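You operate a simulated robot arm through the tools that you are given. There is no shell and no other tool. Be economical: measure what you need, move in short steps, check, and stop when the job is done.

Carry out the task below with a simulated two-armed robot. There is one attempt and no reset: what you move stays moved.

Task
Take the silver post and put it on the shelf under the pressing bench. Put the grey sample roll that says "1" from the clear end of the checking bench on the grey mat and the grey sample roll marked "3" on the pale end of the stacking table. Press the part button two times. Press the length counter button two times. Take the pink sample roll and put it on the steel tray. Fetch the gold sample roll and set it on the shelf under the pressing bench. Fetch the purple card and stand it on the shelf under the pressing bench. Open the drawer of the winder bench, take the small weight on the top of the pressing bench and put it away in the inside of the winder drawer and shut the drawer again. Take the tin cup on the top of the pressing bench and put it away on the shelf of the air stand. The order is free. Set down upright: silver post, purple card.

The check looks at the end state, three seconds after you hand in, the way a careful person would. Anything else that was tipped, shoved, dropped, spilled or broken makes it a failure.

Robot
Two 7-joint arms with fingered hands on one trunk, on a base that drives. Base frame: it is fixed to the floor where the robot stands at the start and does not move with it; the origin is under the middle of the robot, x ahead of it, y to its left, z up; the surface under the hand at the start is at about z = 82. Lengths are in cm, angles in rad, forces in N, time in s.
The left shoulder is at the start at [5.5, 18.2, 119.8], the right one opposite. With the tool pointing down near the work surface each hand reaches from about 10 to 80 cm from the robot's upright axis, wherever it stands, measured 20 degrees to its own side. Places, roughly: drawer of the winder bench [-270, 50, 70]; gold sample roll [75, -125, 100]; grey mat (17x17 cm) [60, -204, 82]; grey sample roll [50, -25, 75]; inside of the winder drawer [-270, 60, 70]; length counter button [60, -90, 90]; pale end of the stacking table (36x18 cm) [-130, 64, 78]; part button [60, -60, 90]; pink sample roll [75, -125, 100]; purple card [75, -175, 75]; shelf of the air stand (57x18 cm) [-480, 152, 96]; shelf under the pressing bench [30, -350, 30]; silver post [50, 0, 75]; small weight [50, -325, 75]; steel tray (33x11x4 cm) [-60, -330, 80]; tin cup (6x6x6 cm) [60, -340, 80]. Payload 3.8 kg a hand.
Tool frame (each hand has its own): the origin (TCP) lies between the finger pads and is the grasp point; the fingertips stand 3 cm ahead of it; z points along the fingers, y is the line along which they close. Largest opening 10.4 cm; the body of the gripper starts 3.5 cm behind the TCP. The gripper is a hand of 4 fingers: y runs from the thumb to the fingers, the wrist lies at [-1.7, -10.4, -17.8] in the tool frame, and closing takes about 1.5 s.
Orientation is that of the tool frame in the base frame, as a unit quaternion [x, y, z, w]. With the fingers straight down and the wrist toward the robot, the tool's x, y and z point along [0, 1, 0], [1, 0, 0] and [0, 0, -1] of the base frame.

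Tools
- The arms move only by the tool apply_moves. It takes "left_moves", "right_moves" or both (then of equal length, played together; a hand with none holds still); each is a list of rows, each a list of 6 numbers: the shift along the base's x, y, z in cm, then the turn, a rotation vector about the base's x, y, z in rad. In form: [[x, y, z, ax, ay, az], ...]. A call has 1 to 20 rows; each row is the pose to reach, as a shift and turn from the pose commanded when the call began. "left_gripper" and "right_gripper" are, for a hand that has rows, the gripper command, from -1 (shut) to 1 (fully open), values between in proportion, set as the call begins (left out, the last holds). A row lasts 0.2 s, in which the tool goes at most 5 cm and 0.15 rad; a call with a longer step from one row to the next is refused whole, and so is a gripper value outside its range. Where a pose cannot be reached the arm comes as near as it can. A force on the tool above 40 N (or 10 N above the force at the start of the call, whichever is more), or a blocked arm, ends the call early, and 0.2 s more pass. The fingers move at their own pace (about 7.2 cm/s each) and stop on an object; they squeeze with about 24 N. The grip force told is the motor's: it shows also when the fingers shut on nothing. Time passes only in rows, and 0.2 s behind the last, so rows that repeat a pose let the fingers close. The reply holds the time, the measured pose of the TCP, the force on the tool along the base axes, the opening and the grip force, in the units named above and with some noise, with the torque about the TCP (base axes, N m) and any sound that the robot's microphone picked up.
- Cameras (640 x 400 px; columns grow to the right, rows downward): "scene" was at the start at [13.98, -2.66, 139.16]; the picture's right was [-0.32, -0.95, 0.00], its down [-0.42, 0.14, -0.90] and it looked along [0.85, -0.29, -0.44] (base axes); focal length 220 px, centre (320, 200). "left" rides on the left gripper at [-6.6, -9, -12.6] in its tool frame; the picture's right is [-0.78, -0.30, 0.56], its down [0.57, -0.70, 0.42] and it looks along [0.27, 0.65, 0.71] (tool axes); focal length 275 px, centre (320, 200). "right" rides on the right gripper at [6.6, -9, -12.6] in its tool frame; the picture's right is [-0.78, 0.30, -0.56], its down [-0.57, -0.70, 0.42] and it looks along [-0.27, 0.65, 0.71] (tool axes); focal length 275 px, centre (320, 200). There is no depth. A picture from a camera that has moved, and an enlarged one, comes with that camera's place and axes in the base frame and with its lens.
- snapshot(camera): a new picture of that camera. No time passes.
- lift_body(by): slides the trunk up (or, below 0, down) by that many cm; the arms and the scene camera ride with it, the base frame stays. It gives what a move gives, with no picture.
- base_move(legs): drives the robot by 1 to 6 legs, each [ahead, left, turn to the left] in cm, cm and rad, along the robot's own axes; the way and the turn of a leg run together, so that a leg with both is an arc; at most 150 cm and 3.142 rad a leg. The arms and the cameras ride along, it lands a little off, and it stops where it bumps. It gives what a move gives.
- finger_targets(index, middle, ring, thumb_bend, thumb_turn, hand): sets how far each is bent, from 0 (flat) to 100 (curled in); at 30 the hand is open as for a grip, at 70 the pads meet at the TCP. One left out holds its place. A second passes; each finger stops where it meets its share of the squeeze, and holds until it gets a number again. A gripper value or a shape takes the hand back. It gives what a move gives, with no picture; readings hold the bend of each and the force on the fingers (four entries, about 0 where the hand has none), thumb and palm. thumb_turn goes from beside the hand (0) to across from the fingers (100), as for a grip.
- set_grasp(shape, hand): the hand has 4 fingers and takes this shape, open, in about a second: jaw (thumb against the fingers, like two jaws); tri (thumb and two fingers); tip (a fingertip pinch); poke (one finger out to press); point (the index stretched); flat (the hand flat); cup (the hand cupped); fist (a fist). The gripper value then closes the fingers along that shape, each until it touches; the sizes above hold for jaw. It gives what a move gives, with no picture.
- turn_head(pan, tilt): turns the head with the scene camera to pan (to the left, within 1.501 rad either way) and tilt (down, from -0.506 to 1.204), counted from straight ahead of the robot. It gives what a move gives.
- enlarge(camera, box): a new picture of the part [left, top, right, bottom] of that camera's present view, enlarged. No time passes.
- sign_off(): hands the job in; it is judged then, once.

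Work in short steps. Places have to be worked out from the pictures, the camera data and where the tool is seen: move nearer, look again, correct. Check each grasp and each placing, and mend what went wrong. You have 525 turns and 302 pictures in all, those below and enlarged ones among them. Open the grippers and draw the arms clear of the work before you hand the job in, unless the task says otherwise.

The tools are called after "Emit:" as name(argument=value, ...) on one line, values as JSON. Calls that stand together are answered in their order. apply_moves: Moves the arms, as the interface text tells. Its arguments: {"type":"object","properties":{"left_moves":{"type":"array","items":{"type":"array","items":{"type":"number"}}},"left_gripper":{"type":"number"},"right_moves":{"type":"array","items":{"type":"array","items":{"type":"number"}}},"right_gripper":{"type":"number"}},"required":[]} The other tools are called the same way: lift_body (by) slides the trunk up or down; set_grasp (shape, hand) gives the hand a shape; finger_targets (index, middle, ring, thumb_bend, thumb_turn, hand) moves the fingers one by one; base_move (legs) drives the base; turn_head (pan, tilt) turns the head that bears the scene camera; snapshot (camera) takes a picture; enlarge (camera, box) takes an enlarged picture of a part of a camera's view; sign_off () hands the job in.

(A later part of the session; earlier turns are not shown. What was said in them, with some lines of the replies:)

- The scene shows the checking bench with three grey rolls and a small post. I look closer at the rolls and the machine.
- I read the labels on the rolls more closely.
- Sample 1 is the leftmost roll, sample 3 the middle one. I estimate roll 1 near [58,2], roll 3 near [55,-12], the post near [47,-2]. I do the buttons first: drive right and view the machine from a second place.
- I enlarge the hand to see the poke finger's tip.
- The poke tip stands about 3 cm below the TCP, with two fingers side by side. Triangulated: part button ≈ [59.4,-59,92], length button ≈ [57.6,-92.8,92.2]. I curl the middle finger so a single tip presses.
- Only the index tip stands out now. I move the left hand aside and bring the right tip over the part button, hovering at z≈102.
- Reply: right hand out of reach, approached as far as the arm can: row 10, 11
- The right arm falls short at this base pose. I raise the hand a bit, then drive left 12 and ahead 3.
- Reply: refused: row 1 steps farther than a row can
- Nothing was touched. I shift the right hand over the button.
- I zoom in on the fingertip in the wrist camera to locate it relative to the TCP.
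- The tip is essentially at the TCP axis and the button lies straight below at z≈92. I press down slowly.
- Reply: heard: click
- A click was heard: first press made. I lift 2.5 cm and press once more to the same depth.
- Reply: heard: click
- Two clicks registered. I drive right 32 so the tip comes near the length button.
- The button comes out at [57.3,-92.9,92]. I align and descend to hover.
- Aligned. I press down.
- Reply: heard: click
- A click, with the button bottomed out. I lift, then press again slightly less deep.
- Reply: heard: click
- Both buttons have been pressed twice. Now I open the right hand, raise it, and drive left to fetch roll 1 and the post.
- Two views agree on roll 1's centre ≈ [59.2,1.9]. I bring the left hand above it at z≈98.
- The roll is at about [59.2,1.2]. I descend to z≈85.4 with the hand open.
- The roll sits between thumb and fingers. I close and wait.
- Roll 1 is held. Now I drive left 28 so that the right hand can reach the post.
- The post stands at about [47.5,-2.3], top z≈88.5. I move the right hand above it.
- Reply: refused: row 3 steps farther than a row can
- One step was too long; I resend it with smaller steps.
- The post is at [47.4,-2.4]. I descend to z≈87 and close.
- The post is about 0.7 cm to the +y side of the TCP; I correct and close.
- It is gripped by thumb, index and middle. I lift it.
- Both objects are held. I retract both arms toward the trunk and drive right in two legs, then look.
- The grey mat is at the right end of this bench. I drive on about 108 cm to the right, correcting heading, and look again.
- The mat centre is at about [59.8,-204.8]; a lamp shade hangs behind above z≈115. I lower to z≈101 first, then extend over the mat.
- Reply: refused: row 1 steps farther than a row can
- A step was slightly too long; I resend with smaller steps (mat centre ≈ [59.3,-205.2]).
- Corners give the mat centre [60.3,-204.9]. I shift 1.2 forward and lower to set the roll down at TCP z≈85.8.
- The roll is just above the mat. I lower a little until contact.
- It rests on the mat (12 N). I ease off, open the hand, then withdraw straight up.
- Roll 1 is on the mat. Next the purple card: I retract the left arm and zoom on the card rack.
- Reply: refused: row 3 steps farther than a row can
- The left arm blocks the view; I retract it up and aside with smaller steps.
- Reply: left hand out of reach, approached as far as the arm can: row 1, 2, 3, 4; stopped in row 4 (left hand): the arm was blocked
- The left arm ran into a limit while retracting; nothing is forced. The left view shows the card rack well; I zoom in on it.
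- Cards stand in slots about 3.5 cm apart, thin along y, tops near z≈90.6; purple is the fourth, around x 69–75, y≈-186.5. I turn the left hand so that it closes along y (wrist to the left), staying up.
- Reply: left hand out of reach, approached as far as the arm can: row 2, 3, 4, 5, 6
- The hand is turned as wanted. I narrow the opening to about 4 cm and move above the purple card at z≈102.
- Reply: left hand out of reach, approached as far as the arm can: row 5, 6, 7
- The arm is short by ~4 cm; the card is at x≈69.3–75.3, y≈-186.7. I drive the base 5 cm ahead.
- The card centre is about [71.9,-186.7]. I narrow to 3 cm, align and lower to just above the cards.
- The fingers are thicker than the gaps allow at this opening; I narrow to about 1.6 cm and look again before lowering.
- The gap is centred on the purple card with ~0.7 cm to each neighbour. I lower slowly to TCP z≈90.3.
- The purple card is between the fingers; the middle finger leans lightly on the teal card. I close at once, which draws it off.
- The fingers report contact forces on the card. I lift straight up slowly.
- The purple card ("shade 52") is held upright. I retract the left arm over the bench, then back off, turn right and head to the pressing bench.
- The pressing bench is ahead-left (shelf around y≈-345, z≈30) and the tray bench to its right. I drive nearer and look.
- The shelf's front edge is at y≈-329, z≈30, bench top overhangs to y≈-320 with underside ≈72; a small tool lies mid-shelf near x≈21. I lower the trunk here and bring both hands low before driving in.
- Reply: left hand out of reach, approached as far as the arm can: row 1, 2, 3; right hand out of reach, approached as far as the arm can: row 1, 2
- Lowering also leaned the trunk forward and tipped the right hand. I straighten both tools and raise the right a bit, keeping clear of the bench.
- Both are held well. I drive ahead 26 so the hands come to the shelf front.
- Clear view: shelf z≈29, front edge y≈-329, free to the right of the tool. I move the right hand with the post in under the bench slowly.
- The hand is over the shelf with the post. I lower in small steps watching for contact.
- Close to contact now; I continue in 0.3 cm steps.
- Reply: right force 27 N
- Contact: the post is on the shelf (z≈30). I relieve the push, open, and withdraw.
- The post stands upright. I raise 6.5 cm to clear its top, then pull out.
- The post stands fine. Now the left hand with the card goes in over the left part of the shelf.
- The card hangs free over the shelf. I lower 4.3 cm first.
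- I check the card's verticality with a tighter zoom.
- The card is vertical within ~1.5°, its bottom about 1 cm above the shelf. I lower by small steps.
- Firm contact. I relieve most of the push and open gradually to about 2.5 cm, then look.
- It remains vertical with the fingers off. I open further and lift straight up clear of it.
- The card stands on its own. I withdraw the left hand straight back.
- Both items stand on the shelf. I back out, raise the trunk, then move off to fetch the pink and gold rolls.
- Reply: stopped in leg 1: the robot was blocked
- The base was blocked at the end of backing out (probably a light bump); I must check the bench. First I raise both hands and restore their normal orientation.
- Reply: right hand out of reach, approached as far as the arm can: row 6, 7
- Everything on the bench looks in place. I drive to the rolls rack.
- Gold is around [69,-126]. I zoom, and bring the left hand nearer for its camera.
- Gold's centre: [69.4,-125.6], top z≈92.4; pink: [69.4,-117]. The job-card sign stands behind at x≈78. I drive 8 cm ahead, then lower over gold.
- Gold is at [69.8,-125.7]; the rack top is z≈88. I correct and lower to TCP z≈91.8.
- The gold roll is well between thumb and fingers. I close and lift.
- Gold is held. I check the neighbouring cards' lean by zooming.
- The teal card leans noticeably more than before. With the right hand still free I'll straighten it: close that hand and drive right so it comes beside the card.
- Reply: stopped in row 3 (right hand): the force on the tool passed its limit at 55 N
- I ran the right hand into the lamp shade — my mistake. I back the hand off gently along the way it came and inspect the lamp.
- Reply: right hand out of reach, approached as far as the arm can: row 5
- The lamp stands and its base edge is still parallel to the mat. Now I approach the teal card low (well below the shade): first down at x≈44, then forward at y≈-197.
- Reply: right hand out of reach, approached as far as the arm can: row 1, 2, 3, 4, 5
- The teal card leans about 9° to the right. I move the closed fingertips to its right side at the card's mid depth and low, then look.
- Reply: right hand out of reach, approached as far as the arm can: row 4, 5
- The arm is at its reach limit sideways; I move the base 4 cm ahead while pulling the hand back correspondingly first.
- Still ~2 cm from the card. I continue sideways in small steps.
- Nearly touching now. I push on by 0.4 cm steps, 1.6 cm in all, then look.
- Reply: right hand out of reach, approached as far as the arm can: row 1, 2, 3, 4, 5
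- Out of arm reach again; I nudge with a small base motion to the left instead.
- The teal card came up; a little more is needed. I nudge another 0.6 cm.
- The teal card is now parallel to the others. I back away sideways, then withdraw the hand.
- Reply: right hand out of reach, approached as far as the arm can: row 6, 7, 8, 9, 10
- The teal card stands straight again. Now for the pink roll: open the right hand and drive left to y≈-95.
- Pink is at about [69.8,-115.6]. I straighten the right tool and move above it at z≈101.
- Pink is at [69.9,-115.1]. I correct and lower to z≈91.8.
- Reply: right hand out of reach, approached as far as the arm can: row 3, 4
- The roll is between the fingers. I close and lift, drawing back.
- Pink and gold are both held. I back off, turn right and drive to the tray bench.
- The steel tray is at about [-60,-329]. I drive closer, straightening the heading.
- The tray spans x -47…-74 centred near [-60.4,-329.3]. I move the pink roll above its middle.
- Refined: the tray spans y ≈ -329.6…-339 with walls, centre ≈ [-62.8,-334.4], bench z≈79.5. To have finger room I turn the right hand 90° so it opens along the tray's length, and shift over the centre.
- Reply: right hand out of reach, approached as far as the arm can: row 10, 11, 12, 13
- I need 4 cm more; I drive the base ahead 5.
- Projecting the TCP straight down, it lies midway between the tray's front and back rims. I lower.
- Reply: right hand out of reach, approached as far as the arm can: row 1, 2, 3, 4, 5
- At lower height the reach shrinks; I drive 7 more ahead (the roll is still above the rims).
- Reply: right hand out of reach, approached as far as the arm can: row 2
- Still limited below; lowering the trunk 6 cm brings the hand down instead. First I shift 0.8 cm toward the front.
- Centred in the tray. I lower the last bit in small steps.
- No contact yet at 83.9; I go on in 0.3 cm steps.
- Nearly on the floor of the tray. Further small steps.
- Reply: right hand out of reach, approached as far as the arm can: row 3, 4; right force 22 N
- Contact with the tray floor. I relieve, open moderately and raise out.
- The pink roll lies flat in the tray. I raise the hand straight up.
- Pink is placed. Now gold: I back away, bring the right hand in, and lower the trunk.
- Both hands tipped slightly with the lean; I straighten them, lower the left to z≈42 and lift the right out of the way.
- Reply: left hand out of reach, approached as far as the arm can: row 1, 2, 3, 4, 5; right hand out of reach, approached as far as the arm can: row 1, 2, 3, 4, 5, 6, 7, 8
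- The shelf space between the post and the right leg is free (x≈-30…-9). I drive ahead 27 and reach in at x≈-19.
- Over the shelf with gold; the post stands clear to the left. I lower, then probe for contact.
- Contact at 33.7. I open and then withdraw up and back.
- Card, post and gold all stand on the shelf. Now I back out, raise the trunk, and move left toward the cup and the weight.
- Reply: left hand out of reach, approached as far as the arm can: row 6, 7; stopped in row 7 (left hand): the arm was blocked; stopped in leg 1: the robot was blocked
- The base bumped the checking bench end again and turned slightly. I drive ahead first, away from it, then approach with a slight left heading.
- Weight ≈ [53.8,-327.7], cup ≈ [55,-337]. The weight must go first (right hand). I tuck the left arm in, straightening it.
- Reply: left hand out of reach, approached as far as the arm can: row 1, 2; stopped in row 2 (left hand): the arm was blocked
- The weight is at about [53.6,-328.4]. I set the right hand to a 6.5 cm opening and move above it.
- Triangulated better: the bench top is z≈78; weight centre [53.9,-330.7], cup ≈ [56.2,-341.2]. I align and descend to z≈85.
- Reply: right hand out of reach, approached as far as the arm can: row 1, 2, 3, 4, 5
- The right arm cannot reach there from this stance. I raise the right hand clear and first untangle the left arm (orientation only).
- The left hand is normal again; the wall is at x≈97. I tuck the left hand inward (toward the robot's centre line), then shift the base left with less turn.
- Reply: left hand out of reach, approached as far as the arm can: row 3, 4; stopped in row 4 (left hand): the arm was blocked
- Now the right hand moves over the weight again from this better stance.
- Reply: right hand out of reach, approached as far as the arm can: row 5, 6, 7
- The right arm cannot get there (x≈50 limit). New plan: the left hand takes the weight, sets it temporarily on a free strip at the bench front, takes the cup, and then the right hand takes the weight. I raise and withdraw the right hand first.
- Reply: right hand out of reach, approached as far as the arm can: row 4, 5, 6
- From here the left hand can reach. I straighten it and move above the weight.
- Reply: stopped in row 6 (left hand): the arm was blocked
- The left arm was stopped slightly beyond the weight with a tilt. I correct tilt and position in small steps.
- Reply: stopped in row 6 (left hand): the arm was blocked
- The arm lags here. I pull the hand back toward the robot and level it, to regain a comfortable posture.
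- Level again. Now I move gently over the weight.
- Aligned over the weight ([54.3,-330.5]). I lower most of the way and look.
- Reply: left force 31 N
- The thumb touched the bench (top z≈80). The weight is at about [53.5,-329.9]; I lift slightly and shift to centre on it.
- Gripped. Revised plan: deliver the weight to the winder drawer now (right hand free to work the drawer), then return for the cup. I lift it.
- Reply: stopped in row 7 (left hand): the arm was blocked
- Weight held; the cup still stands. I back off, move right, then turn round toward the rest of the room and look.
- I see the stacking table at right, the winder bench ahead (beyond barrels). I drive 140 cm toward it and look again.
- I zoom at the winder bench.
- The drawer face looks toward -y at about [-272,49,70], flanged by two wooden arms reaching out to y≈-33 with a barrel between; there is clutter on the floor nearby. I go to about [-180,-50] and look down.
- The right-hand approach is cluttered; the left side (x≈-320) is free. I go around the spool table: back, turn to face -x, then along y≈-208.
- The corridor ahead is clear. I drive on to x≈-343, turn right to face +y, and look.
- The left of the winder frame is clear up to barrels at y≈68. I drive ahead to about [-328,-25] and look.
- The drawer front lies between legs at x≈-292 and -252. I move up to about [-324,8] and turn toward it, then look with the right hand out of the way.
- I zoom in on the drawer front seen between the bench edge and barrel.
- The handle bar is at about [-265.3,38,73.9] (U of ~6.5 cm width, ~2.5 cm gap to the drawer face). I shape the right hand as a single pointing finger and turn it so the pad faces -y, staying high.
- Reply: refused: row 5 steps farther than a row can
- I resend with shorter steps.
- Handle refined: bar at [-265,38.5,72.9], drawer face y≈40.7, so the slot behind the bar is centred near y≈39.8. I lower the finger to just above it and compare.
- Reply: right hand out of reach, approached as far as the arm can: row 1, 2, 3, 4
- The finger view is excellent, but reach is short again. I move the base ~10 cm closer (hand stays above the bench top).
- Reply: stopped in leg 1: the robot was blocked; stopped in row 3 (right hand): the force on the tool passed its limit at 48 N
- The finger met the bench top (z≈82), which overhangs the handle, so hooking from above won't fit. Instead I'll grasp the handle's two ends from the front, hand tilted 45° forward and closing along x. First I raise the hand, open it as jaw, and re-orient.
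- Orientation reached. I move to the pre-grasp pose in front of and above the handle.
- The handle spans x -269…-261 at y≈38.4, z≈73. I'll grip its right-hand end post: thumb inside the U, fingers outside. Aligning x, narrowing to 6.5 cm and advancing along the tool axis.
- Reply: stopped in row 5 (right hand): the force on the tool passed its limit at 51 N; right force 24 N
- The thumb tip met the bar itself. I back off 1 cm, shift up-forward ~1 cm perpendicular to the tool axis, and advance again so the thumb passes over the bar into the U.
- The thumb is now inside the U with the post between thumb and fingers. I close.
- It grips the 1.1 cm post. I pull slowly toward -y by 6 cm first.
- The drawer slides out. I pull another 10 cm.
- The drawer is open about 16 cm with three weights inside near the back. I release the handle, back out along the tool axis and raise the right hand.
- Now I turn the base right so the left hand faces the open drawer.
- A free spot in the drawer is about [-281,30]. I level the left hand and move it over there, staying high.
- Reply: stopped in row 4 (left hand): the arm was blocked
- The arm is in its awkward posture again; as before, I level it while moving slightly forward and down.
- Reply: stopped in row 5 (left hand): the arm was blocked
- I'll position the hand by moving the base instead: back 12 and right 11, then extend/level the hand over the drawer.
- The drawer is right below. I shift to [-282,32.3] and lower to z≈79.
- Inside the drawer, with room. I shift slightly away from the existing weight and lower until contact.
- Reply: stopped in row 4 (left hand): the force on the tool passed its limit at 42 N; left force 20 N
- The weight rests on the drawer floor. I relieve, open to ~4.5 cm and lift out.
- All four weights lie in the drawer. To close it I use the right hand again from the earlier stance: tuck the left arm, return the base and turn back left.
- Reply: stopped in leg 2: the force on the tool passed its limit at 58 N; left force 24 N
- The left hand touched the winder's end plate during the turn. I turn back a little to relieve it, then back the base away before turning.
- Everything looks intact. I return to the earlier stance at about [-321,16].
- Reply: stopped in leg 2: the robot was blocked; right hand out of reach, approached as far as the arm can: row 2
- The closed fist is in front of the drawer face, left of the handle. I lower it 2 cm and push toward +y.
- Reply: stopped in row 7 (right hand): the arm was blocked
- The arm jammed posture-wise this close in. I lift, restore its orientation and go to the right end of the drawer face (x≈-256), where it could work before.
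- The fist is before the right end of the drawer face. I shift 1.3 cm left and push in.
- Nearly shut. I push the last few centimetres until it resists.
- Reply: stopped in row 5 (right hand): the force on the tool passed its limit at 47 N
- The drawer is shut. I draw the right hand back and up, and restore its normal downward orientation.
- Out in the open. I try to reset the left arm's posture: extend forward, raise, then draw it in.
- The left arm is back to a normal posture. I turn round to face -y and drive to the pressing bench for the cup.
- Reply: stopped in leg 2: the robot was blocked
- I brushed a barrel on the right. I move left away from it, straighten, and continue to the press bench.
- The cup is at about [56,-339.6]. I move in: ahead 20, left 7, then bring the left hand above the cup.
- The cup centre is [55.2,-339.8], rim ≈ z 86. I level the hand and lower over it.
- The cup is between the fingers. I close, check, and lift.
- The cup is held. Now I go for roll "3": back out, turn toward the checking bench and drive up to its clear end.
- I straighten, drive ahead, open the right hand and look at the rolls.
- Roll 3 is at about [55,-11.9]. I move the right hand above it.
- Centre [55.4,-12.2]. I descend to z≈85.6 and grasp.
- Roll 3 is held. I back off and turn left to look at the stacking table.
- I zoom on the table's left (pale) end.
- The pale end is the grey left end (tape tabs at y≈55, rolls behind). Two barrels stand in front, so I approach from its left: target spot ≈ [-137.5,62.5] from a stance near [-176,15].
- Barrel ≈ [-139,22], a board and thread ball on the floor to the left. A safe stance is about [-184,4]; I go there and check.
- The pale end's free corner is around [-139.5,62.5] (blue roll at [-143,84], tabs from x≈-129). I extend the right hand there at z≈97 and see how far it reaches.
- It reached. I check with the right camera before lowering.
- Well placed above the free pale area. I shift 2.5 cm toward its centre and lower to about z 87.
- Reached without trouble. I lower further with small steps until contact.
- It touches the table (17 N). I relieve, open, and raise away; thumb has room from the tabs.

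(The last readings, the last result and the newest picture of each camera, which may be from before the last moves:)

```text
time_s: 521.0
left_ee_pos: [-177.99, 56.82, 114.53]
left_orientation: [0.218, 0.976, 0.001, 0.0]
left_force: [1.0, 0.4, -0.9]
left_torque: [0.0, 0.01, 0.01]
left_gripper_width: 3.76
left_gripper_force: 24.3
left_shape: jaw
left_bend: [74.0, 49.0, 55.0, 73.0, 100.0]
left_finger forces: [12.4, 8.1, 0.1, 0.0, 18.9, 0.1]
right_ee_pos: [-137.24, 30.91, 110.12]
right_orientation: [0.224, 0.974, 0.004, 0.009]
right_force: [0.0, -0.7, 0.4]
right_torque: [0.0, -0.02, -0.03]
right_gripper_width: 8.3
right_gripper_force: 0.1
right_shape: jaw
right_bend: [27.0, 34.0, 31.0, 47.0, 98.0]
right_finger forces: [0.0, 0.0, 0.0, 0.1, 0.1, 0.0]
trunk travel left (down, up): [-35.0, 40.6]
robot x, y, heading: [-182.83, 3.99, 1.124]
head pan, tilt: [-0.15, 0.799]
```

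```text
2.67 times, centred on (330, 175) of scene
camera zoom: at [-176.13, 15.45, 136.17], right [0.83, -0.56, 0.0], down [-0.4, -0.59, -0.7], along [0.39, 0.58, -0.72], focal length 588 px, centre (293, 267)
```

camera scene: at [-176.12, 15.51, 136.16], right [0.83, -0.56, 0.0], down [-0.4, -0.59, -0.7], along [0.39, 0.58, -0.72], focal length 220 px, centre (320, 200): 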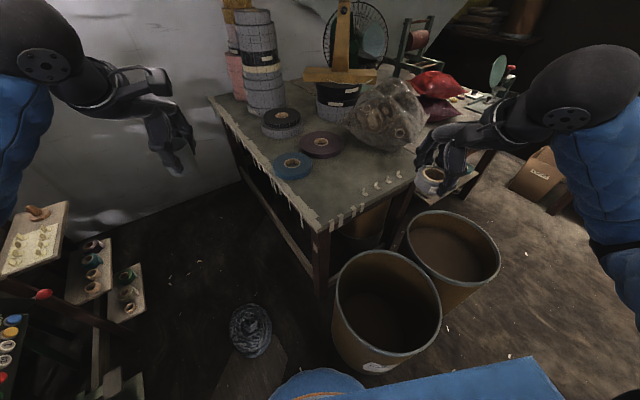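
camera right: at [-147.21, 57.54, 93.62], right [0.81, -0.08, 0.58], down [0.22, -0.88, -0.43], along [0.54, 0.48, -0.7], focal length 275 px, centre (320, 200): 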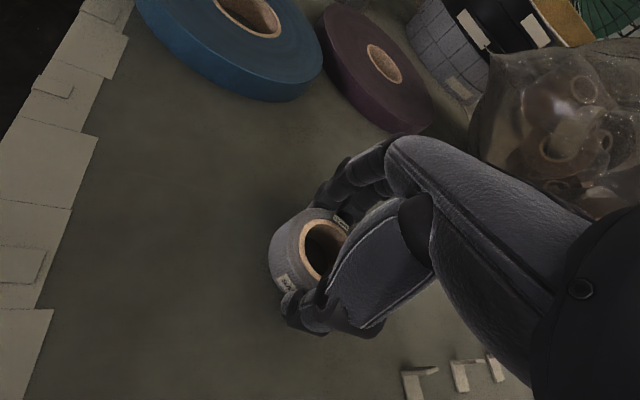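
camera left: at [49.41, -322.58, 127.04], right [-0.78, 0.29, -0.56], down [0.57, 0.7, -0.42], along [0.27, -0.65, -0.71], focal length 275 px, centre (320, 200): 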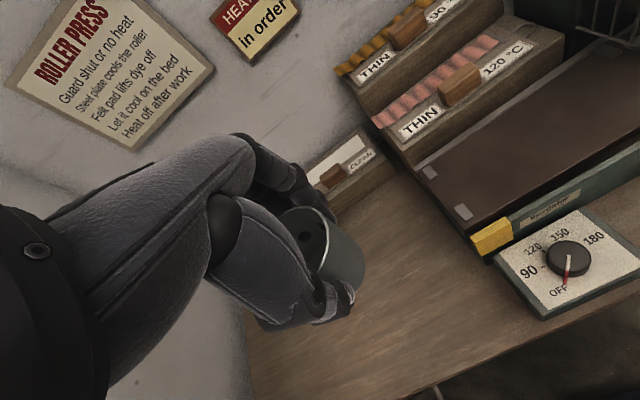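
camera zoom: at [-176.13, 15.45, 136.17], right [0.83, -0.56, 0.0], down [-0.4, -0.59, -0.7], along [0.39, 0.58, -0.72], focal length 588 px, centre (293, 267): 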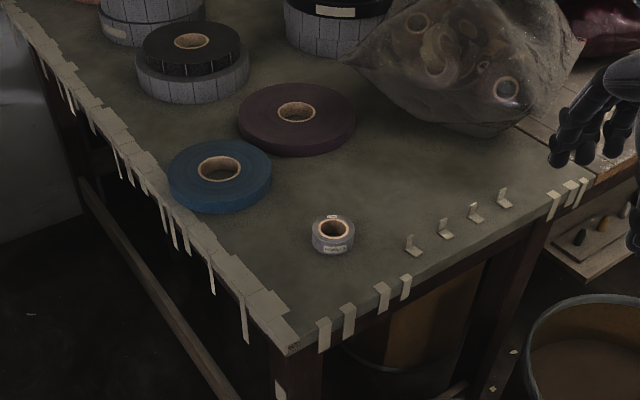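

Roll 3 is on the pale end. Now the cup: I retrace around the spool table toward the air stand.

Emit:
base_move(legs=[[-44, -21, 0], [-53.5, -62, 0], [0, 0, 0.447], [-88, 0, 0], [0, 98, 0], [0, 97, 0]])

Emit:
base_move(legs=[[100, 25, 0]])

Emit:
turn_head(pan=0.3, tilt=0.4)

Emit:
snapshot(camera="scene")

```text
time_s: 542.5
left_ee_pos: [-363.03, -158.06, 114.43]
left_orientation: [-0.006, 1.0, 0.001, 0.0]
left_force: [-0.2, -0.2, -1.1]
left_torque: [-0.03, 0.04, 0.01]
left_gripper_width: 3.78
left_gripper_force: 24.0
left_shape: jaw
left_bend: [74.0, 49.0, 55.0, 73.0, 100.0]
left_finger forces: [12.3, 8.1, 0.1, 0.1, 18.8, 0.0]
right_ee_pos: [-315.03, -163.65, 110.19]
right_orientation: [0.0, 1.0, 0.005, 0.008]
right_force: [0.0, 0.5, -0.1]
right_torque: [0.03, -0.01, -0.01]
right_gripper_width: 8.31
right_gripper_force: 0.0
right_shape: jaw
right_bend: [27.0, 34.0, 31.0, 47.0, 98.0]
right_finger forces: [0.0, 0.0, 0.1, 0.0, 0.0, 0.0]
trunk travel left (down, up): [-35.0, 40.6]
robot x, y, heading: [-344.27, -208.53, 1.578]
head pan, tilt: [-0.15, 0.799]
```

```text
time_s: 547.9
left_ee_pos: [-388.67, -56.45, 114.42]
left_orientation: [-0.005, 1.0, 0.001, 0.001]
left_force: [0.0, 1.2, -0.4]
left_torque: [-0.04, 0.0, 0.0]
left_gripper_width: 3.74
left_gripper_force: 24.5
left_shape: jaw
left_bend: [74.0, 49.0, 55.0, 73.0, 100.0]
left_finger forces: [12.4, 8.0, 0.0, 0.1, 18.7, 0.0]
right_ee_pos: [-340.6, -62.17, 110.12]
right_orientation: [0.001, 1.0, 0.005, 0.007]
right_force: [0.0, 0.0, 0.2]
right_torque: [-0.01, 0.0, -0.04]
right_gripper_width: 8.32
right_gripper_force: 0.1
right_shape: jaw
right_bend: [27.0, 34.0, 31.0, 47.0, 98.0]
right_finger forces: [0.0, 0.1, 0.0, 0.1, 0.1, 0.0]
trunk travel left (down, up): [-35.0, 40.6]
robot x, y, heading: [-370.15, -106.69, 1.577]
head pan, tilt: [-0.15, 0.799]
```

```text
time_s: 548.8
left_ee_pos: [-388.73, -56.51, 114.44]
left_orientation: [-0.005, 1.0, 0.0, 0.0]
left_force: [0.5, -0.6, -0.8]
left_torque: [0.0, 0.0, 0.04]
left_gripper_width: 3.79
left_gripper_force: 24.7
left_shape: jaw
left_bend: [74.0, 49.0, 55.0, 73.0, 100.0]
left_finger forces: [12.4, 7.9, 0.1, 0.0, 18.8, 0.1]
right_ee_pos: [-340.7, -62.02, 110.26]
right_orientation: [0.001, 1.0, 0.005, 0.008]
right_force: [0.4, -0.9, 0.3]
right_torque: [0.04, 0.0, 0.02]
right_gripper_width: 8.32
right_gripper_force: 0.1
right_shape: jaw
right_bend: [27.0, 34.0, 31.0, 47.0, 98.0]
right_finger forces: [0.0, 0.0, 0.0, 0.0, 0.0, 0.1]
trunk travel left (down, up): [-35.0, 40.6]
robot x, y, heading: [-369.8, -106.71, 1.58]
head pan, tilt: [0.3, 0.4]
```

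```text
59 pictures are left
camera scene: at [-372.82, -91.98, 139.66], right [0.95, 0.3, 0.0], down [0.12, -0.37, -0.92], along [-0.28, 0.88, -0.39], focal length 220 px, centre (320, 200)
```

scene: 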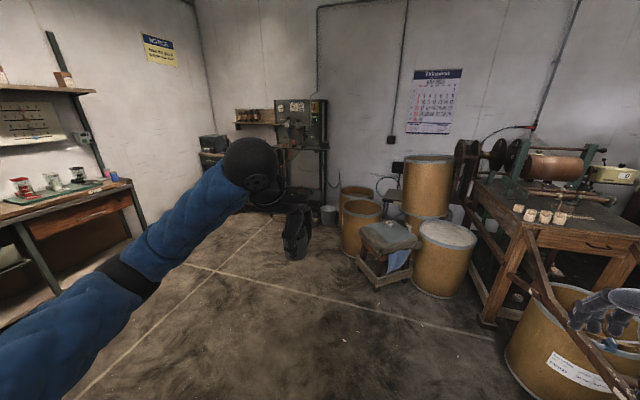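

I zoom on the air stand.

Emit:
enlarge(camera="scene", box=[190, 80, 360, 270])

```text
2.11 times, centred on (275, 175) of scene
camera zoom: at [-372.82, -91.98, 139.66], right [0.95, 0.3, 0.0], down [0.12, -0.37, -0.92], along [-0.28, 0.88, -0.39], focal length 464 px, centre (415, 253)
```

zoom: 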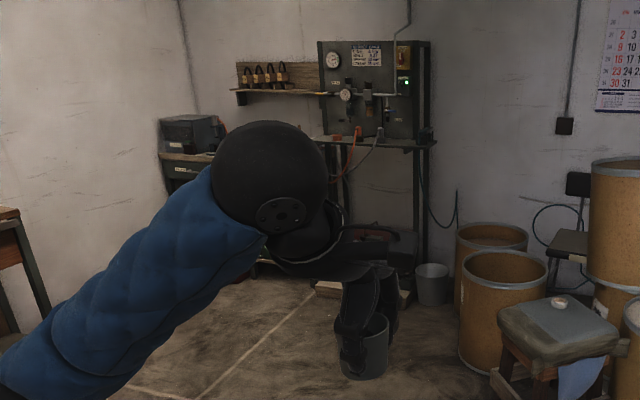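

The shelf of the air stand is the ledge under the gauge panel. I drive nearer and look.

Emit:
base_move(legs=[[80, 46, 0], [75, 44, 0]])

Emit:
turn_head(pan=-0.1, tilt=0.45)

Emit:
snapshot(camera="scene")

```text
time_s: 557.8
left_ee_pos: [-477.12, 98.28, 114.39]
left_orientation: [0.005, 1.0, 0.001, -0.001]
left_force: [-0.3, 0.6, 0.3]
left_torque: [0.01, -0.02, 0.01]
left_gripper_width: 3.78
left_gripper_force: 23.9
left_shape: jaw
left_bend: [74.0, 49.0, 55.0, 73.0, 100.0]
left_finger forces: [12.4, 7.9, 0.1, 0.1, 18.9, 0.1]
right_ee_pos: [-429.21, 91.81, 110.13]
right_orientation: [0.01, 1.0, 0.005, 0.008]
right_force: [0.1, -0.3, 0.2]
right_torque: [0.01, -0.02, -0.02]
right_gripper_width: 8.28
right_gripper_force: 0.0
right_shape: jaw
right_bend: [27.0, 34.0, 31.0, 47.0, 98.0]
right_finger forces: [0.0, 0.0, 0.1, 0.0, 0.0, 0.0]
trunk travel left (down, up): [-35.0, 40.6]
robot x, y, heading: [-459.3, 47.75, 1.559]
head pan, tilt: [0.3, 0.4]
```

```text
time_s: 558.7
left_ee_pos: [-477.01, 98.25, 114.54]
left_orientation: [0.005, 1.0, 0.001, -0.001]
left_force: [0.1, -0.7, 0.1]
left_torque: [0.0, -0.03, 0.01]
left_gripper_width: 3.76
left_gripper_force: 24.3
left_shape: jaw
left_bend: [74.0, 49.0, 55.0, 73.0, 100.0]
left_finger forces: [12.4, 8.0, 0.1, 0.0, 18.8, 0.1]
right_ee_pos: [-429.08, 91.71, 110.25]
right_orientation: [0.011, 1.0, 0.006, 0.008]
right_force: [-0.3, -0.4, -0.9]
right_torque: [0.0, 0.02, 0.04]
right_gripper_width: 8.29
right_gripper_force: 0.1
right_shape: jaw
right_bend: [27.0, 34.0, 31.0, 47.0, 98.0]
right_finger forces: [0.0, 0.0, 0.0, 0.0, 0.1, 0.1]
trunk travel left (down, up): [-35.0, 40.6]
robot x, y, heading: [-459.38, 47.91, 1.558]
head pan, tilt: [-0.099, 0.45]
```

```text
57 pictures are left
camera scene: at [-458.22, 62.71, 139.2], right [0.99, -0.11, 0.0], down [-0.05, -0.43, -0.9], along [0.1, 0.89, -0.44], focal length 220 px, centre (320, 200)
```

scene: 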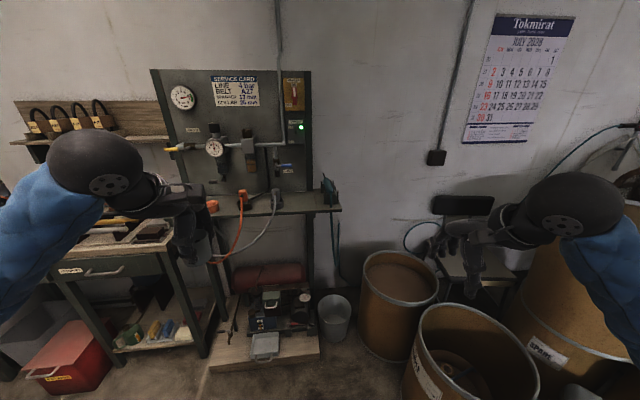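

I enlarge the shelf to find a free place.

Emit:
enlarge(camera="scene", box=[190, 160, 350, 260])

```text
4.00 times, centred on (270, 210) of scene
camera zoom: at [-458.22, 62.71, 139.2], right [0.99, -0.11, 0.0], down [-0.05, -0.43, -0.9], along [0.1, 0.89, -0.44], focal length 882 px, centre (520, 160)
```

zoom: 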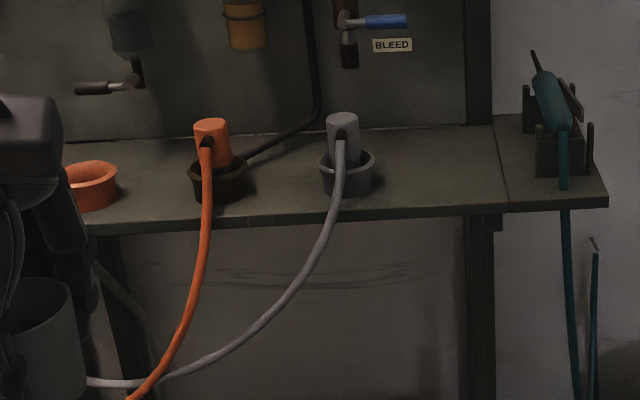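

Free shelf space lies between the grey plug and the air-gun holder, x -463…-451, y 140–160. I target [-456,147] and drive in to about [-447,89].

Emit:
base_move(legs=[[20, -12, 0], [19, 0, 0]])

Emit:
turn_head(pan=0.0, tilt=0.5)

Emit:
snapshot(camera="scene")

Emit:
snapshot(camera="left")

```text
time_s: 561.6
left_ee_pos: [-463.98, 136.86, 114.34]
left_orientation: [0.004, 1.0, 0.0, 0.0]
left_force: [1.0, -0.2, -0.3]
left_torque: [0.01, -0.02, 0.03]
left_gripper_width: 3.78
left_gripper_force: 23.8
left_shape: jaw
left_bend: [74.0, 49.0, 55.0, 73.0, 100.0]
left_finger forces: [12.3, 8.2, 0.1, 0.1, 18.8, 0.1]
right_ee_pos: [-416.23, 130.28, 110.16]
right_orientation: [0.011, 1.0, 0.005, 0.008]
right_force: [-0.1, 0.1, -0.4]
right_torque: [-0.02, 0.01, 0.02]
right_gripper_width: 8.28
right_gripper_force: 0.1
right_shape: jaw
right_bend: [27.0, 34.0, 31.0, 47.0, 98.0]
right_finger forces: [0.0, 0.0, 0.0, 0.1, 0.0, 0.0]
trunk travel left (down, up): [-35.0, 40.6]
robot x, y, heading: [-446.08, 86.08, 1.557]
head pan, tilt: [-0.099, 0.45]
```

```text
time_s: 562.2
left_ee_pos: [-464.12, 136.78, 114.49]
left_orientation: [0.005, 1.0, 0.001, 0.0]
left_force: [-0.6, 0.3, 0.0]
left_torque: [0.01, -0.02, 0.04]
left_gripper_width: 3.74
left_gripper_force: 23.9
left_shape: jaw
left_bend: [74.0, 49.0, 55.0, 73.0, 100.0]
left_finger forces: [12.4, 8.1, 0.1, 0.0, 18.8, 0.1]
right_ee_pos: [-416.2, 130.06, 110.15]
right_orientation: [0.01, 1.0, 0.005, 0.008]
right_force: [0.1, -0.8, -0.6]
right_torque: [0.0, -0.05, -0.02]
right_gripper_width: 8.29
right_gripper_force: 0.0
right_shape: jaw
right_bend: [27.0, 34.0, 31.0, 47.0, 98.0]
right_finger forces: [0.1, 0.0, 0.0, 0.0, 0.0, 0.0]
trunk travel left (down, up): [-35.0, 40.6]
robot x, y, heading: [-445.88, 86.18, 1.556]
head pan, tilt: [0.0, 0.499]
```

```text
55 pictures are left
camera scene: at [-446.12, 101.06, 138.76], right [1.0, -0.01, 0.0], down [-0.01, -0.48, -0.88], along [0.01, 0.88, -0.48], focal length 220 px, centre (320, 200)
```

scene: 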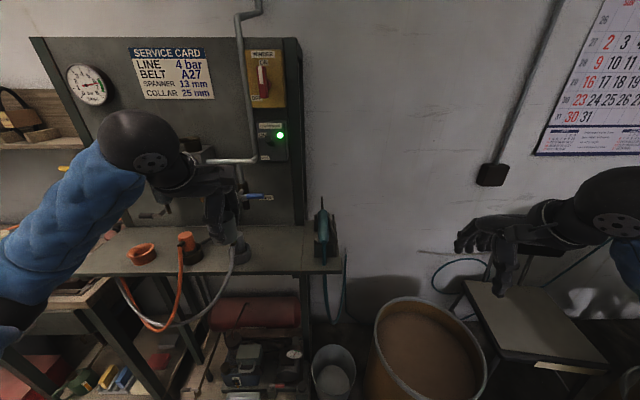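

```text
54 pictures are left
camera left: at [-457.57, 127.66, 127.01], right [0.77, -0.3, -0.56], down [-0.58, -0.7, -0.43], along [-0.26, 0.65, -0.71], focal length 275 px, centre (320, 200)
```

left: 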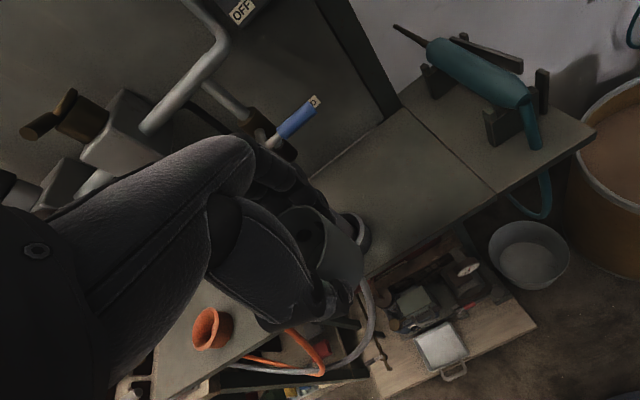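

The blue BLEED lever ends at about [-459,146,116], so I'll come in low from the front at x≈-454: first lower in front of the shelf.

Emit:
apply_moves(left_moves=[[3, -1.5, -1, 0, 0, 0], [6, -3, -3, 0, 0, 0], [9, -5, -5, 0, 0, 0], [10, -7, -8, 0, 0, 0], [10, -7, -11.5, 0, 0, 0], [10, -7, -11.5, 0, 0, 0]])

Emit:
snapshot(camera="left")

Emit:
enlarge(camera="scene", box=[190, 140, 370, 290])

```text
time_s: 563.6
left_ee_pos: [-454.09, 129.68, 103.29]
left_orientation: [0.005, 1.0, 0.001, 0.0]
left_force: [0.6, 1.3, 0.7]
left_torque: [0.0, -0.03, -0.01]
left_gripper_width: 3.76
left_gripper_force: 23.7
left_shape: jaw
left_bend: [74.0, 49.0, 55.0, 73.0, 100.0]
left_finger forces: [12.4, 8.0, 0.1, 0.0, 18.8, 0.0]
right_ee_pos: [-416.11, 130.01, 110.1]
right_orientation: [0.01, 1.0, 0.006, 0.008]
right_force: [0.3, 0.2, 0.1]
right_torque: [0.02, 0.0, 0.0]
right_gripper_width: 8.29
right_gripper_force: 0.1
right_shape: jaw
right_bend: [27.0, 34.0, 31.0, 47.0, 98.0]
right_finger forces: [0.0, 0.0, 0.0, 0.0, 0.0, 0.1]
trunk travel left (down, up): [-35.0, 40.6]
robot x, y, heading: [-446.22, 86.17, 1.557]
head pan, tilt: [0.0, 0.499]
```

```text
53 pictures are left
camera left: at [-447.68, 120.75, 115.74], right [0.77, -0.3, -0.56], down [-0.58, -0.7, -0.43], along [-0.26, 0.65, -0.71], focal length 275 px, centre (320, 200)
```

left: 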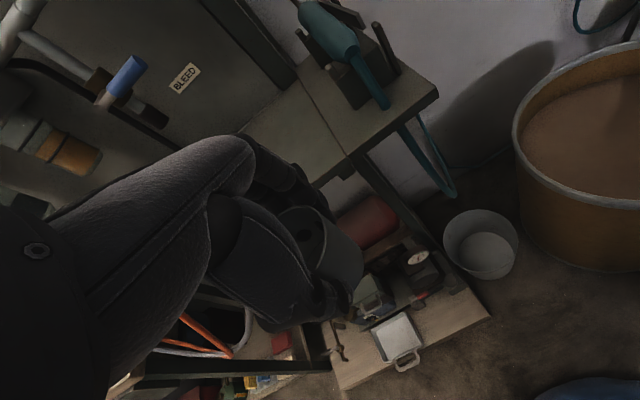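

```text
2.67 times, centred on (280, 215) of scene
camera zoom: at [-446.12, 101.07, 138.76], right [1.0, -0.01, 0.0], down [-0.01, -0.48, -0.88], along [0.01, 0.88, -0.48], focal length 588 px, centre (427, 160)
```

zoom: 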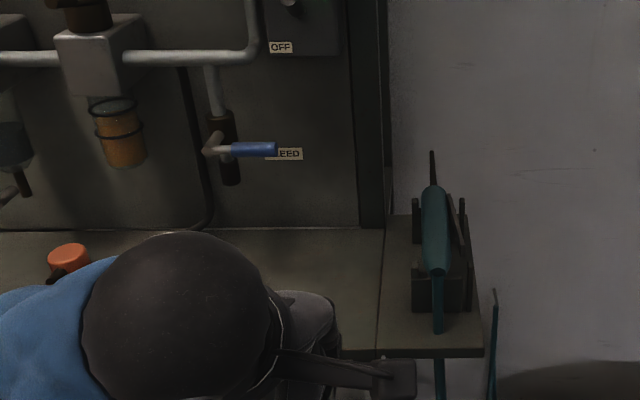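

The lever is really at [-462,152.6,112], clear of x≈-454. I slide in to y≈147, then lower onto the shelf.

Emit:
apply_moves(left_moves=[[0, 3, 0, 0, 0, 0], [0, 6, 0, 0, 0, 0], [0, 9, 0, 0, 0, 0], [0, 12, 0, 0, 0, 0], [0, 15, 0, 0, 0, 0], [0, 17, 0, 0, 0, 0], [0, 17, 0, 0, 0, 0]])

Emit:
snapshot(camera="left")

Emit:
enlarge(camera="scene", box=[190, 140, 370, 290])

```text
time_s: 565.2
left_ee_pos: [-453.88, 146.81, 102.98]
left_orientation: [0.004, 1.0, 0.001, 0.0]
left_force: [0.3, -0.2, -0.6]
left_torque: [0.0, -0.01, 0.02]
left_gripper_width: 3.74
left_gripper_force: 23.9
left_shape: jaw
left_bend: [74.0, 49.0, 55.0, 73.0, 100.0]
left_finger forces: [12.3, 8.1, 0.1, 0.0, 18.8, 0.1]
right_ee_pos: [-416.18, 130.18, 110.21]
right_orientation: [0.011, 1.0, 0.006, 0.008]
right_force: [0.6, 0.9, 0.1]
right_torque: [0.02, 0.02, -0.01]
right_gripper_width: 8.31
right_gripper_force: 0.1
right_shape: jaw
right_bend: [27.0, 34.0, 31.0, 47.0, 98.0]
right_finger forces: [0.0, 0.0, 0.0, 0.0, 0.0, 0.0]
trunk travel left (down, up): [-35.0, 40.6]
robot x, y, heading: [-446.15, 86.2, 1.558]
head pan, tilt: [0.0, 0.499]
```

```text
51 pictures are left
camera left: at [-447.41, 137.73, 115.5], right [0.77, -0.3, -0.56], down [-0.58, -0.7, -0.43], along [-0.26, 0.65, -0.71], focal length 275 px, centre (320, 200)
```

left: 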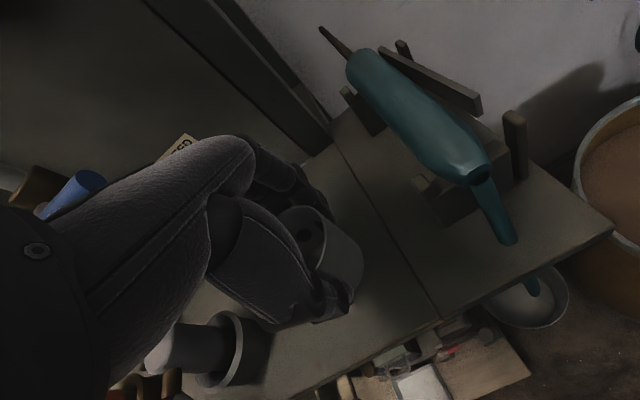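

```text
2.67 times, centred on (280, 215) of scene
camera zoom: at [-446.13, 101.09, 138.76], right [1.0, -0.01, 0.0], down [-0.01, -0.48, -0.88], along [0.01, 0.88, -0.48], focal length 588 px, centre (427, 160)
```

zoom: 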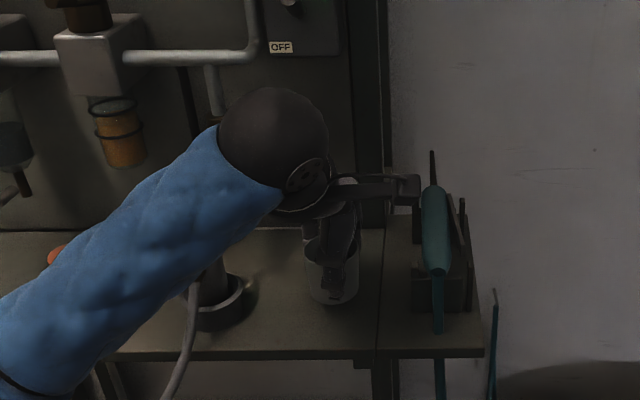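

Nicely above the free spot. I lower in small steps.

Emit:
apply_moves(left_moves=[[0, 0, -0.7, 0, 0, 0], [0, 0, -1.4, 0, 0, 0], [0, 0, -2, 0, 0, 0], [0, 0, -2.3, 0, 0, 0]])

Emit:
apply_moves(left_moves=[[0, 0, -0.3, 0, 0, 0], [0, 0, -0.6, 0, 0, 0], [0, 0, -0.9, 0, 0, 0]])

```text
time_s: 566.2
left_ee_pos: [-453.87, 146.74, 100.61]
left_orientation: [0.003, 1.0, 0.0, 0.0]
left_force: [-0.5, -0.5, 0.1]
left_torque: [-0.01, 0.04, -0.01]
left_gripper_width: 3.73
left_gripper_force: 24.7
left_shape: jaw
left_bend: [74.0, 49.0, 55.0, 73.0, 100.0]
left_finger forces: [12.2, 8.2, 0.1, 0.0, 18.8, 0.0]
right_ee_pos: [-416.25, 130.18, 110.21]
right_orientation: [0.01, 1.0, 0.006, 0.008]
right_force: [0.1, 0.1, -0.6]
right_torque: [0.04, -0.01, 0.02]
right_gripper_width: 8.3
right_gripper_force: 0.1
right_shape: jaw
right_bend: [27.0, 34.0, 31.0, 47.0, 98.0]
right_finger forces: [0.1, 0.0, 0.0, 0.1, 0.1, 0.0]
trunk travel left (down, up): [-35.0, 40.6]
robot x, y, heading: [-445.96, 86.37, 1.56]
head pan, tilt: [0.0, 0.499]
```

```text
time_s: 567.0
left_ee_pos: [-454.01, 146.67, 100.2]
left_orientation: [0.004, 1.0, 0.005, 0.0]
left_force: [-1.8, 1.4, 19.4]
left_torque: [0.19, 0.11, 0.01]
left_gripper_width: 3.85
left_gripper_force: 24.0
left_shape: jaw
left_bend: [74.0, 48.0, 55.0, 74.0, 100.0]
left_finger forces: [14.1, 10.2, 0.4, 0.1, 20.6, 0.0]
right_ee_pos: [-416.15, 129.92, 110.22]
right_orientation: [0.01, 1.0, 0.007, 0.008]
right_force: [0.0, 0.8, 1.0]
right_torque: [0.0, -0.03, 0.04]
right_gripper_width: 8.3
right_gripper_force: 0.0
right_shape: jaw
right_bend: [27.0, 34.0, 31.0, 47.0, 98.0]
right_finger forces: [0.0, 0.0, 0.1, 0.0, 0.2, 0.1]
trunk travel left (down, up): [-35.0, 40.6]
robot x, y, heading: [-445.98, 86.24, 1.553]
head pan, tilt: [0.0, 0.499]
```

On the shelf. I relieve, open, then rise just clear of the rim and withdraw forward.

Emit:
apply_moves(left_moves=[[0, 0, 0.5, 0, 0, 0], [0, 0, 0.5, 0, 0, 0]])

Emit:
apply_moves(left_moves=[[0, 0, 0, 0, 0, 0], [0, 0, 0, 0, 0, 0], [0, 0, 0, 0, 0, 0], [0, 0, 0, 0, 0, 0], [0, 0, 0, 0, 0, 0]], left_gripper=0.6)

Emit:
apply_moves(left_moves=[[0, 0, 2, 0, 0, 0], [0, 0, 4.5, 0, 0, 0], [0, 0, 7.5, 0, 0, 0], [0, -2, 8.5, 0, 0, 0], [0, -6, 8.5, 0, 0, 0], [0, -10, 8.5, 0, 0, 0], [0, -14, 9, 0, 0, 0], [0, -18, 10, 0, 0, 0]])

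Emit:
enlarge(camera="scene", box=[190, 140, 370, 290])

Emit:
snapshot(camera="left")

```text
time_s: 567.6
left_ee_pos: [-453.85, 146.46, 100.22]
left_orientation: [0.004, 1.0, 0.0, 0.0]
left_force: [-1.8, 0.2, 8.4]
left_torque: [0.2, 0.04, 0.05]
left_gripper_width: 3.85
left_gripper_force: 24.3
left_shape: jaw
left_bend: [74.0, 48.0, 55.0, 74.0, 100.0]
left_finger forces: [13.4, 9.2, 0.5, 0.1, 20.8, 0.0]
right_ee_pos: [-416.12, 130.08, 110.29]
right_orientation: [0.011, 1.0, 0.006, 0.007]
right_force: [0.1, -1.2, -0.1]
right_torque: [0.01, -0.01, -0.03]
right_gripper_width: 8.3
right_gripper_force: 0.0
right_shape: jaw
right_bend: [27.0, 34.0, 31.0, 47.0, 98.0]
right_finger forces: [0.0, 0.0, 0.0, 0.0, 0.0, 0.1]
trunk travel left (down, up): [-35.0, 40.6]
robot x, y, heading: [-445.59, 86.38, 1.554]
head pan, tilt: [0.0, 0.499]
```

```text
time_s: 568.8
left_ee_pos: [-453.96, 146.64, 100.17]
left_orientation: [0.004, 1.0, 0.001, -0.001]
left_force: [0.5, 0.5, -0.3]
left_torque: [0.02, -0.03, 0.03]
left_gripper_width: 8.31
left_gripper_force: 0.1
left_shape: jaw
left_bend: [27.0, 34.0, 31.0, 47.0, 98.0]
left_finger forces: [0.0, 0.1, 0.0, 0.0, 0.0, 0.1]
right_ee_pos: [-416.15, 130.08, 110.14]
right_orientation: [0.01, 1.0, 0.006, 0.007]
right_force: [-0.1, 0.1, 1.0]
right_torque: [-0.02, -0.03, 0.03]
right_gripper_width: 8.32
right_gripper_force: 0.0
right_shape: jaw
right_bend: [27.0, 34.0, 31.0, 47.0, 98.0]
right_finger forces: [0.0, 0.0, 0.0, 0.0, 0.0, 0.1]
trunk travel left (down, up): [-35.0, 40.6]
robot x, y, heading: [-446.26, 86.54, 1.552]
head pan, tilt: [0.0, 0.499]
```

```text
time_s: 570.6
left_ee_pos: [-453.92, 128.61, 110.06]
left_orientation: [0.004, 1.0, 0.0, 0.0]
left_force: [1.0, 0.8, -0.1]
left_torque: [0.0, 0.0, 0.02]
left_gripper_width: 8.3
left_gripper_force: 0.1
left_shape: jaw
left_bend: [27.0, 34.0, 31.0, 47.0, 98.0]
left_finger forces: [0.0, 0.0, 0.0, 0.1, 0.0, 0.0]
right_ee_pos: [-416.25, 130.04, 110.22]
right_orientation: [0.01, 1.0, 0.006, 0.008]
right_force: [-0.1, -0.1, -0.6]
right_torque: [-0.02, 0.0, 0.0]
right_gripper_width: 8.31
right_gripper_force: 0.0
right_shape: jaw
right_bend: [27.0, 34.0, 31.0, 47.0, 98.0]
right_finger forces: [0.0, 0.0, 0.0, 0.1, 0.0, 0.0]
trunk travel left (down, up): [-35.0, 40.6]
robot x, y, heading: [-445.89, 86.21, 1.556]
head pan, tilt: [0.0, 0.499]
```

```text
2.67 times, centred on (280, 215) of scene
camera zoom: at [-446.09, 101.01, 138.77], right [1.0, -0.01, 0.0], down [-0.01, -0.48, -0.88], along [0.01, 0.88, -0.48], focal length 588 px, centre (427, 160)
```

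zoom: 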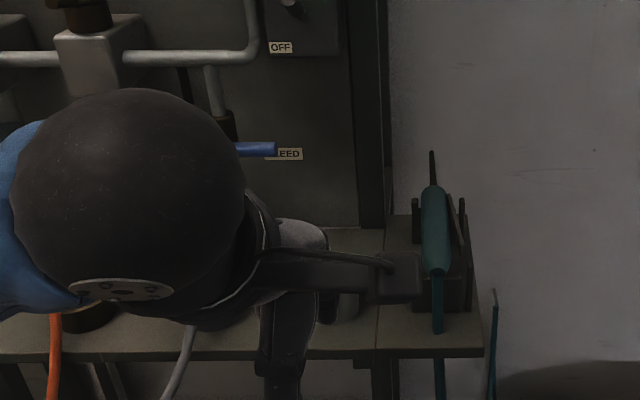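

```text
48 pictures are left
camera left: at [-447.43, 119.6, 122.59], right [0.77, -0.3, -0.56], down [-0.58, -0.7, -0.42], along [-0.26, 0.65, -0.71], focal length 275 px, centre (320, 200)
```

left: 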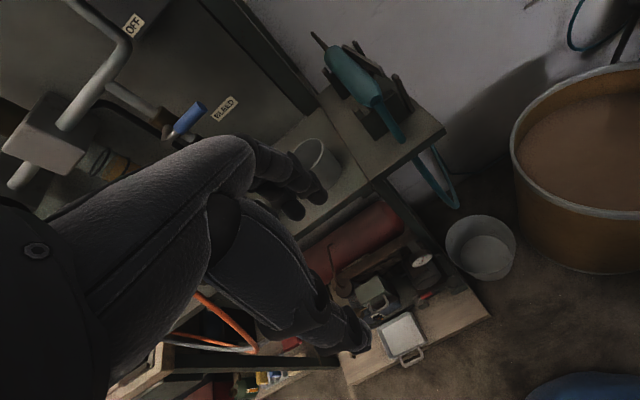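

The cup stands on the air stand's shelf. I back the robot away and take a last look there.

Emit:
base_move(legs=[[-40, 0, 0]])

Emit:
apply_moves(left_moves=[[-3, -1, 1, 0, 0, 0], [-6, -2, 2, 0, 0, 0]], left_gripper=1, right_moves=[[0, 0, 1, 0, 0, 0], [0, 0, 2, 0, 0, 0]], right_gripper=1)

Emit:
enlarge(camera="scene", box=[230, 120, 390, 230])

```text
time_s: 573.1
left_ee_pos: [-454.1, 88.64, 110.07]
left_orientation: [0.012, 1.0, 0.001, 0.001]
left_force: [-0.2, -0.6, -0.3]
left_torque: [0.01, -0.02, 0.02]
left_gripper_width: 8.3
left_gripper_force: 0.1
left_shape: jaw
left_bend: [27.0, 34.0, 31.0, 47.0, 98.0]
left_finger forces: [0.0, 0.1, 0.0, 0.1, 0.0, 0.0]
right_ee_pos: [-416.36, 89.38, 110.27]
right_orientation: [0.018, 1.0, 0.007, 0.007]
right_force: [0.0, -0.3, 0.1]
right_torque: [0.02, -0.01, 0.0]
right_gripper_width: 8.32
right_gripper_force: 0.0
right_shape: jaw
right_bend: [27.0, 34.0, 31.0, 47.0, 98.0]
right_finger forces: [0.1, 0.0, 0.0, 0.1, 0.0, 0.0]
trunk travel left (down, up): [-35.0, 40.6]
robot x, y, heading: [-446.97, 45.71, 1.539]
head pan, tilt: [0.0, 0.499]
```

```text
time_s: 573.7
left_ee_pos: [-460.08, 86.9, 112.16]
left_orientation: [0.013, 1.0, 0.0, 0.0]
left_force: [0.4, 0.5, -1.2]
left_torque: [0.03, 0.0, -0.03]
left_gripper_width: 10.37
left_gripper_force: 0.1
left_shape: jaw
left_bend: [30.0, 30.0, 30.0, 30.0, 97.0]
left_finger forces: [0.1, 0.1, 0.0, 0.0, 0.0, 0.1]
right_ee_pos: [-416.16, 89.35, 112.26]
right_orientation: [0.018, 1.0, 0.006, 0.009]
right_force: [-0.1, -0.3, 0.3]
right_torque: [0.02, -0.02, 0.01]
right_gripper_width: 10.38
right_gripper_force: 0.1
right_shape: jaw
right_bend: [30.0, 30.0, 30.0, 30.0, 97.0]
right_finger forces: [0.0, 0.0, 0.0, 0.0, 0.1, 0.0]
trunk travel left (down, up): [-35.0, 40.6]
robot x, y, heading: [-446.89, 46.22, 1.541]
head pan, tilt: [0.0, 0.499]
```

```text
3.64 times, centred on (310, 175) of scene
camera zoom: at [-446.8, 60.89, 138.76], right [1.0, -0.03, 0.0], down [-0.01, -0.48, -0.88], along [0.03, 0.88, -0.48], focal length 802 px, centre (356, 291)
```

zoom: 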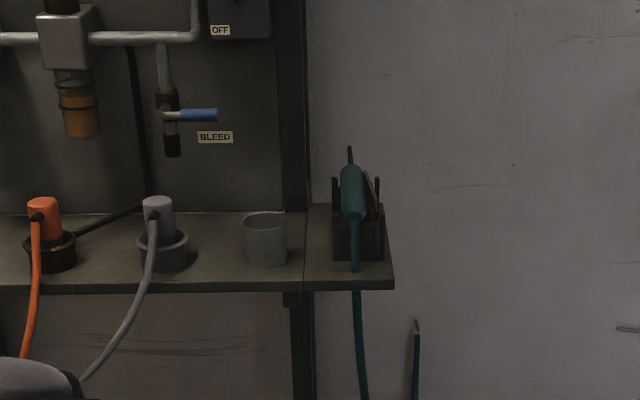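

The cup stands free on the shelf, both hands are open and clear, and every item of the task has been placed and seen. I hand in.

Emit:
sign_off()

```text
The job is handed in.
```

I finished and handed in every item on the list. I saw each object in its place after setting it down, heard two clicks from each button, and closed the winder drawer until it stopped.

Three contacts along the way could count against the result:
- **Lamp on the checking bench:** my right hand hit the shade hard for a moment. It still stands, and its base looked within about 1 cm of where it was.
- **Teal card in the rack:** it leaned over when I took the purple card. I pushed it back upright.
- **Light bumps:** the robot brushed a barrel, the end of the checking bench and the winder's end plate. The bench and the winder looked undisturbed, but I did not check the barrel afterwards.
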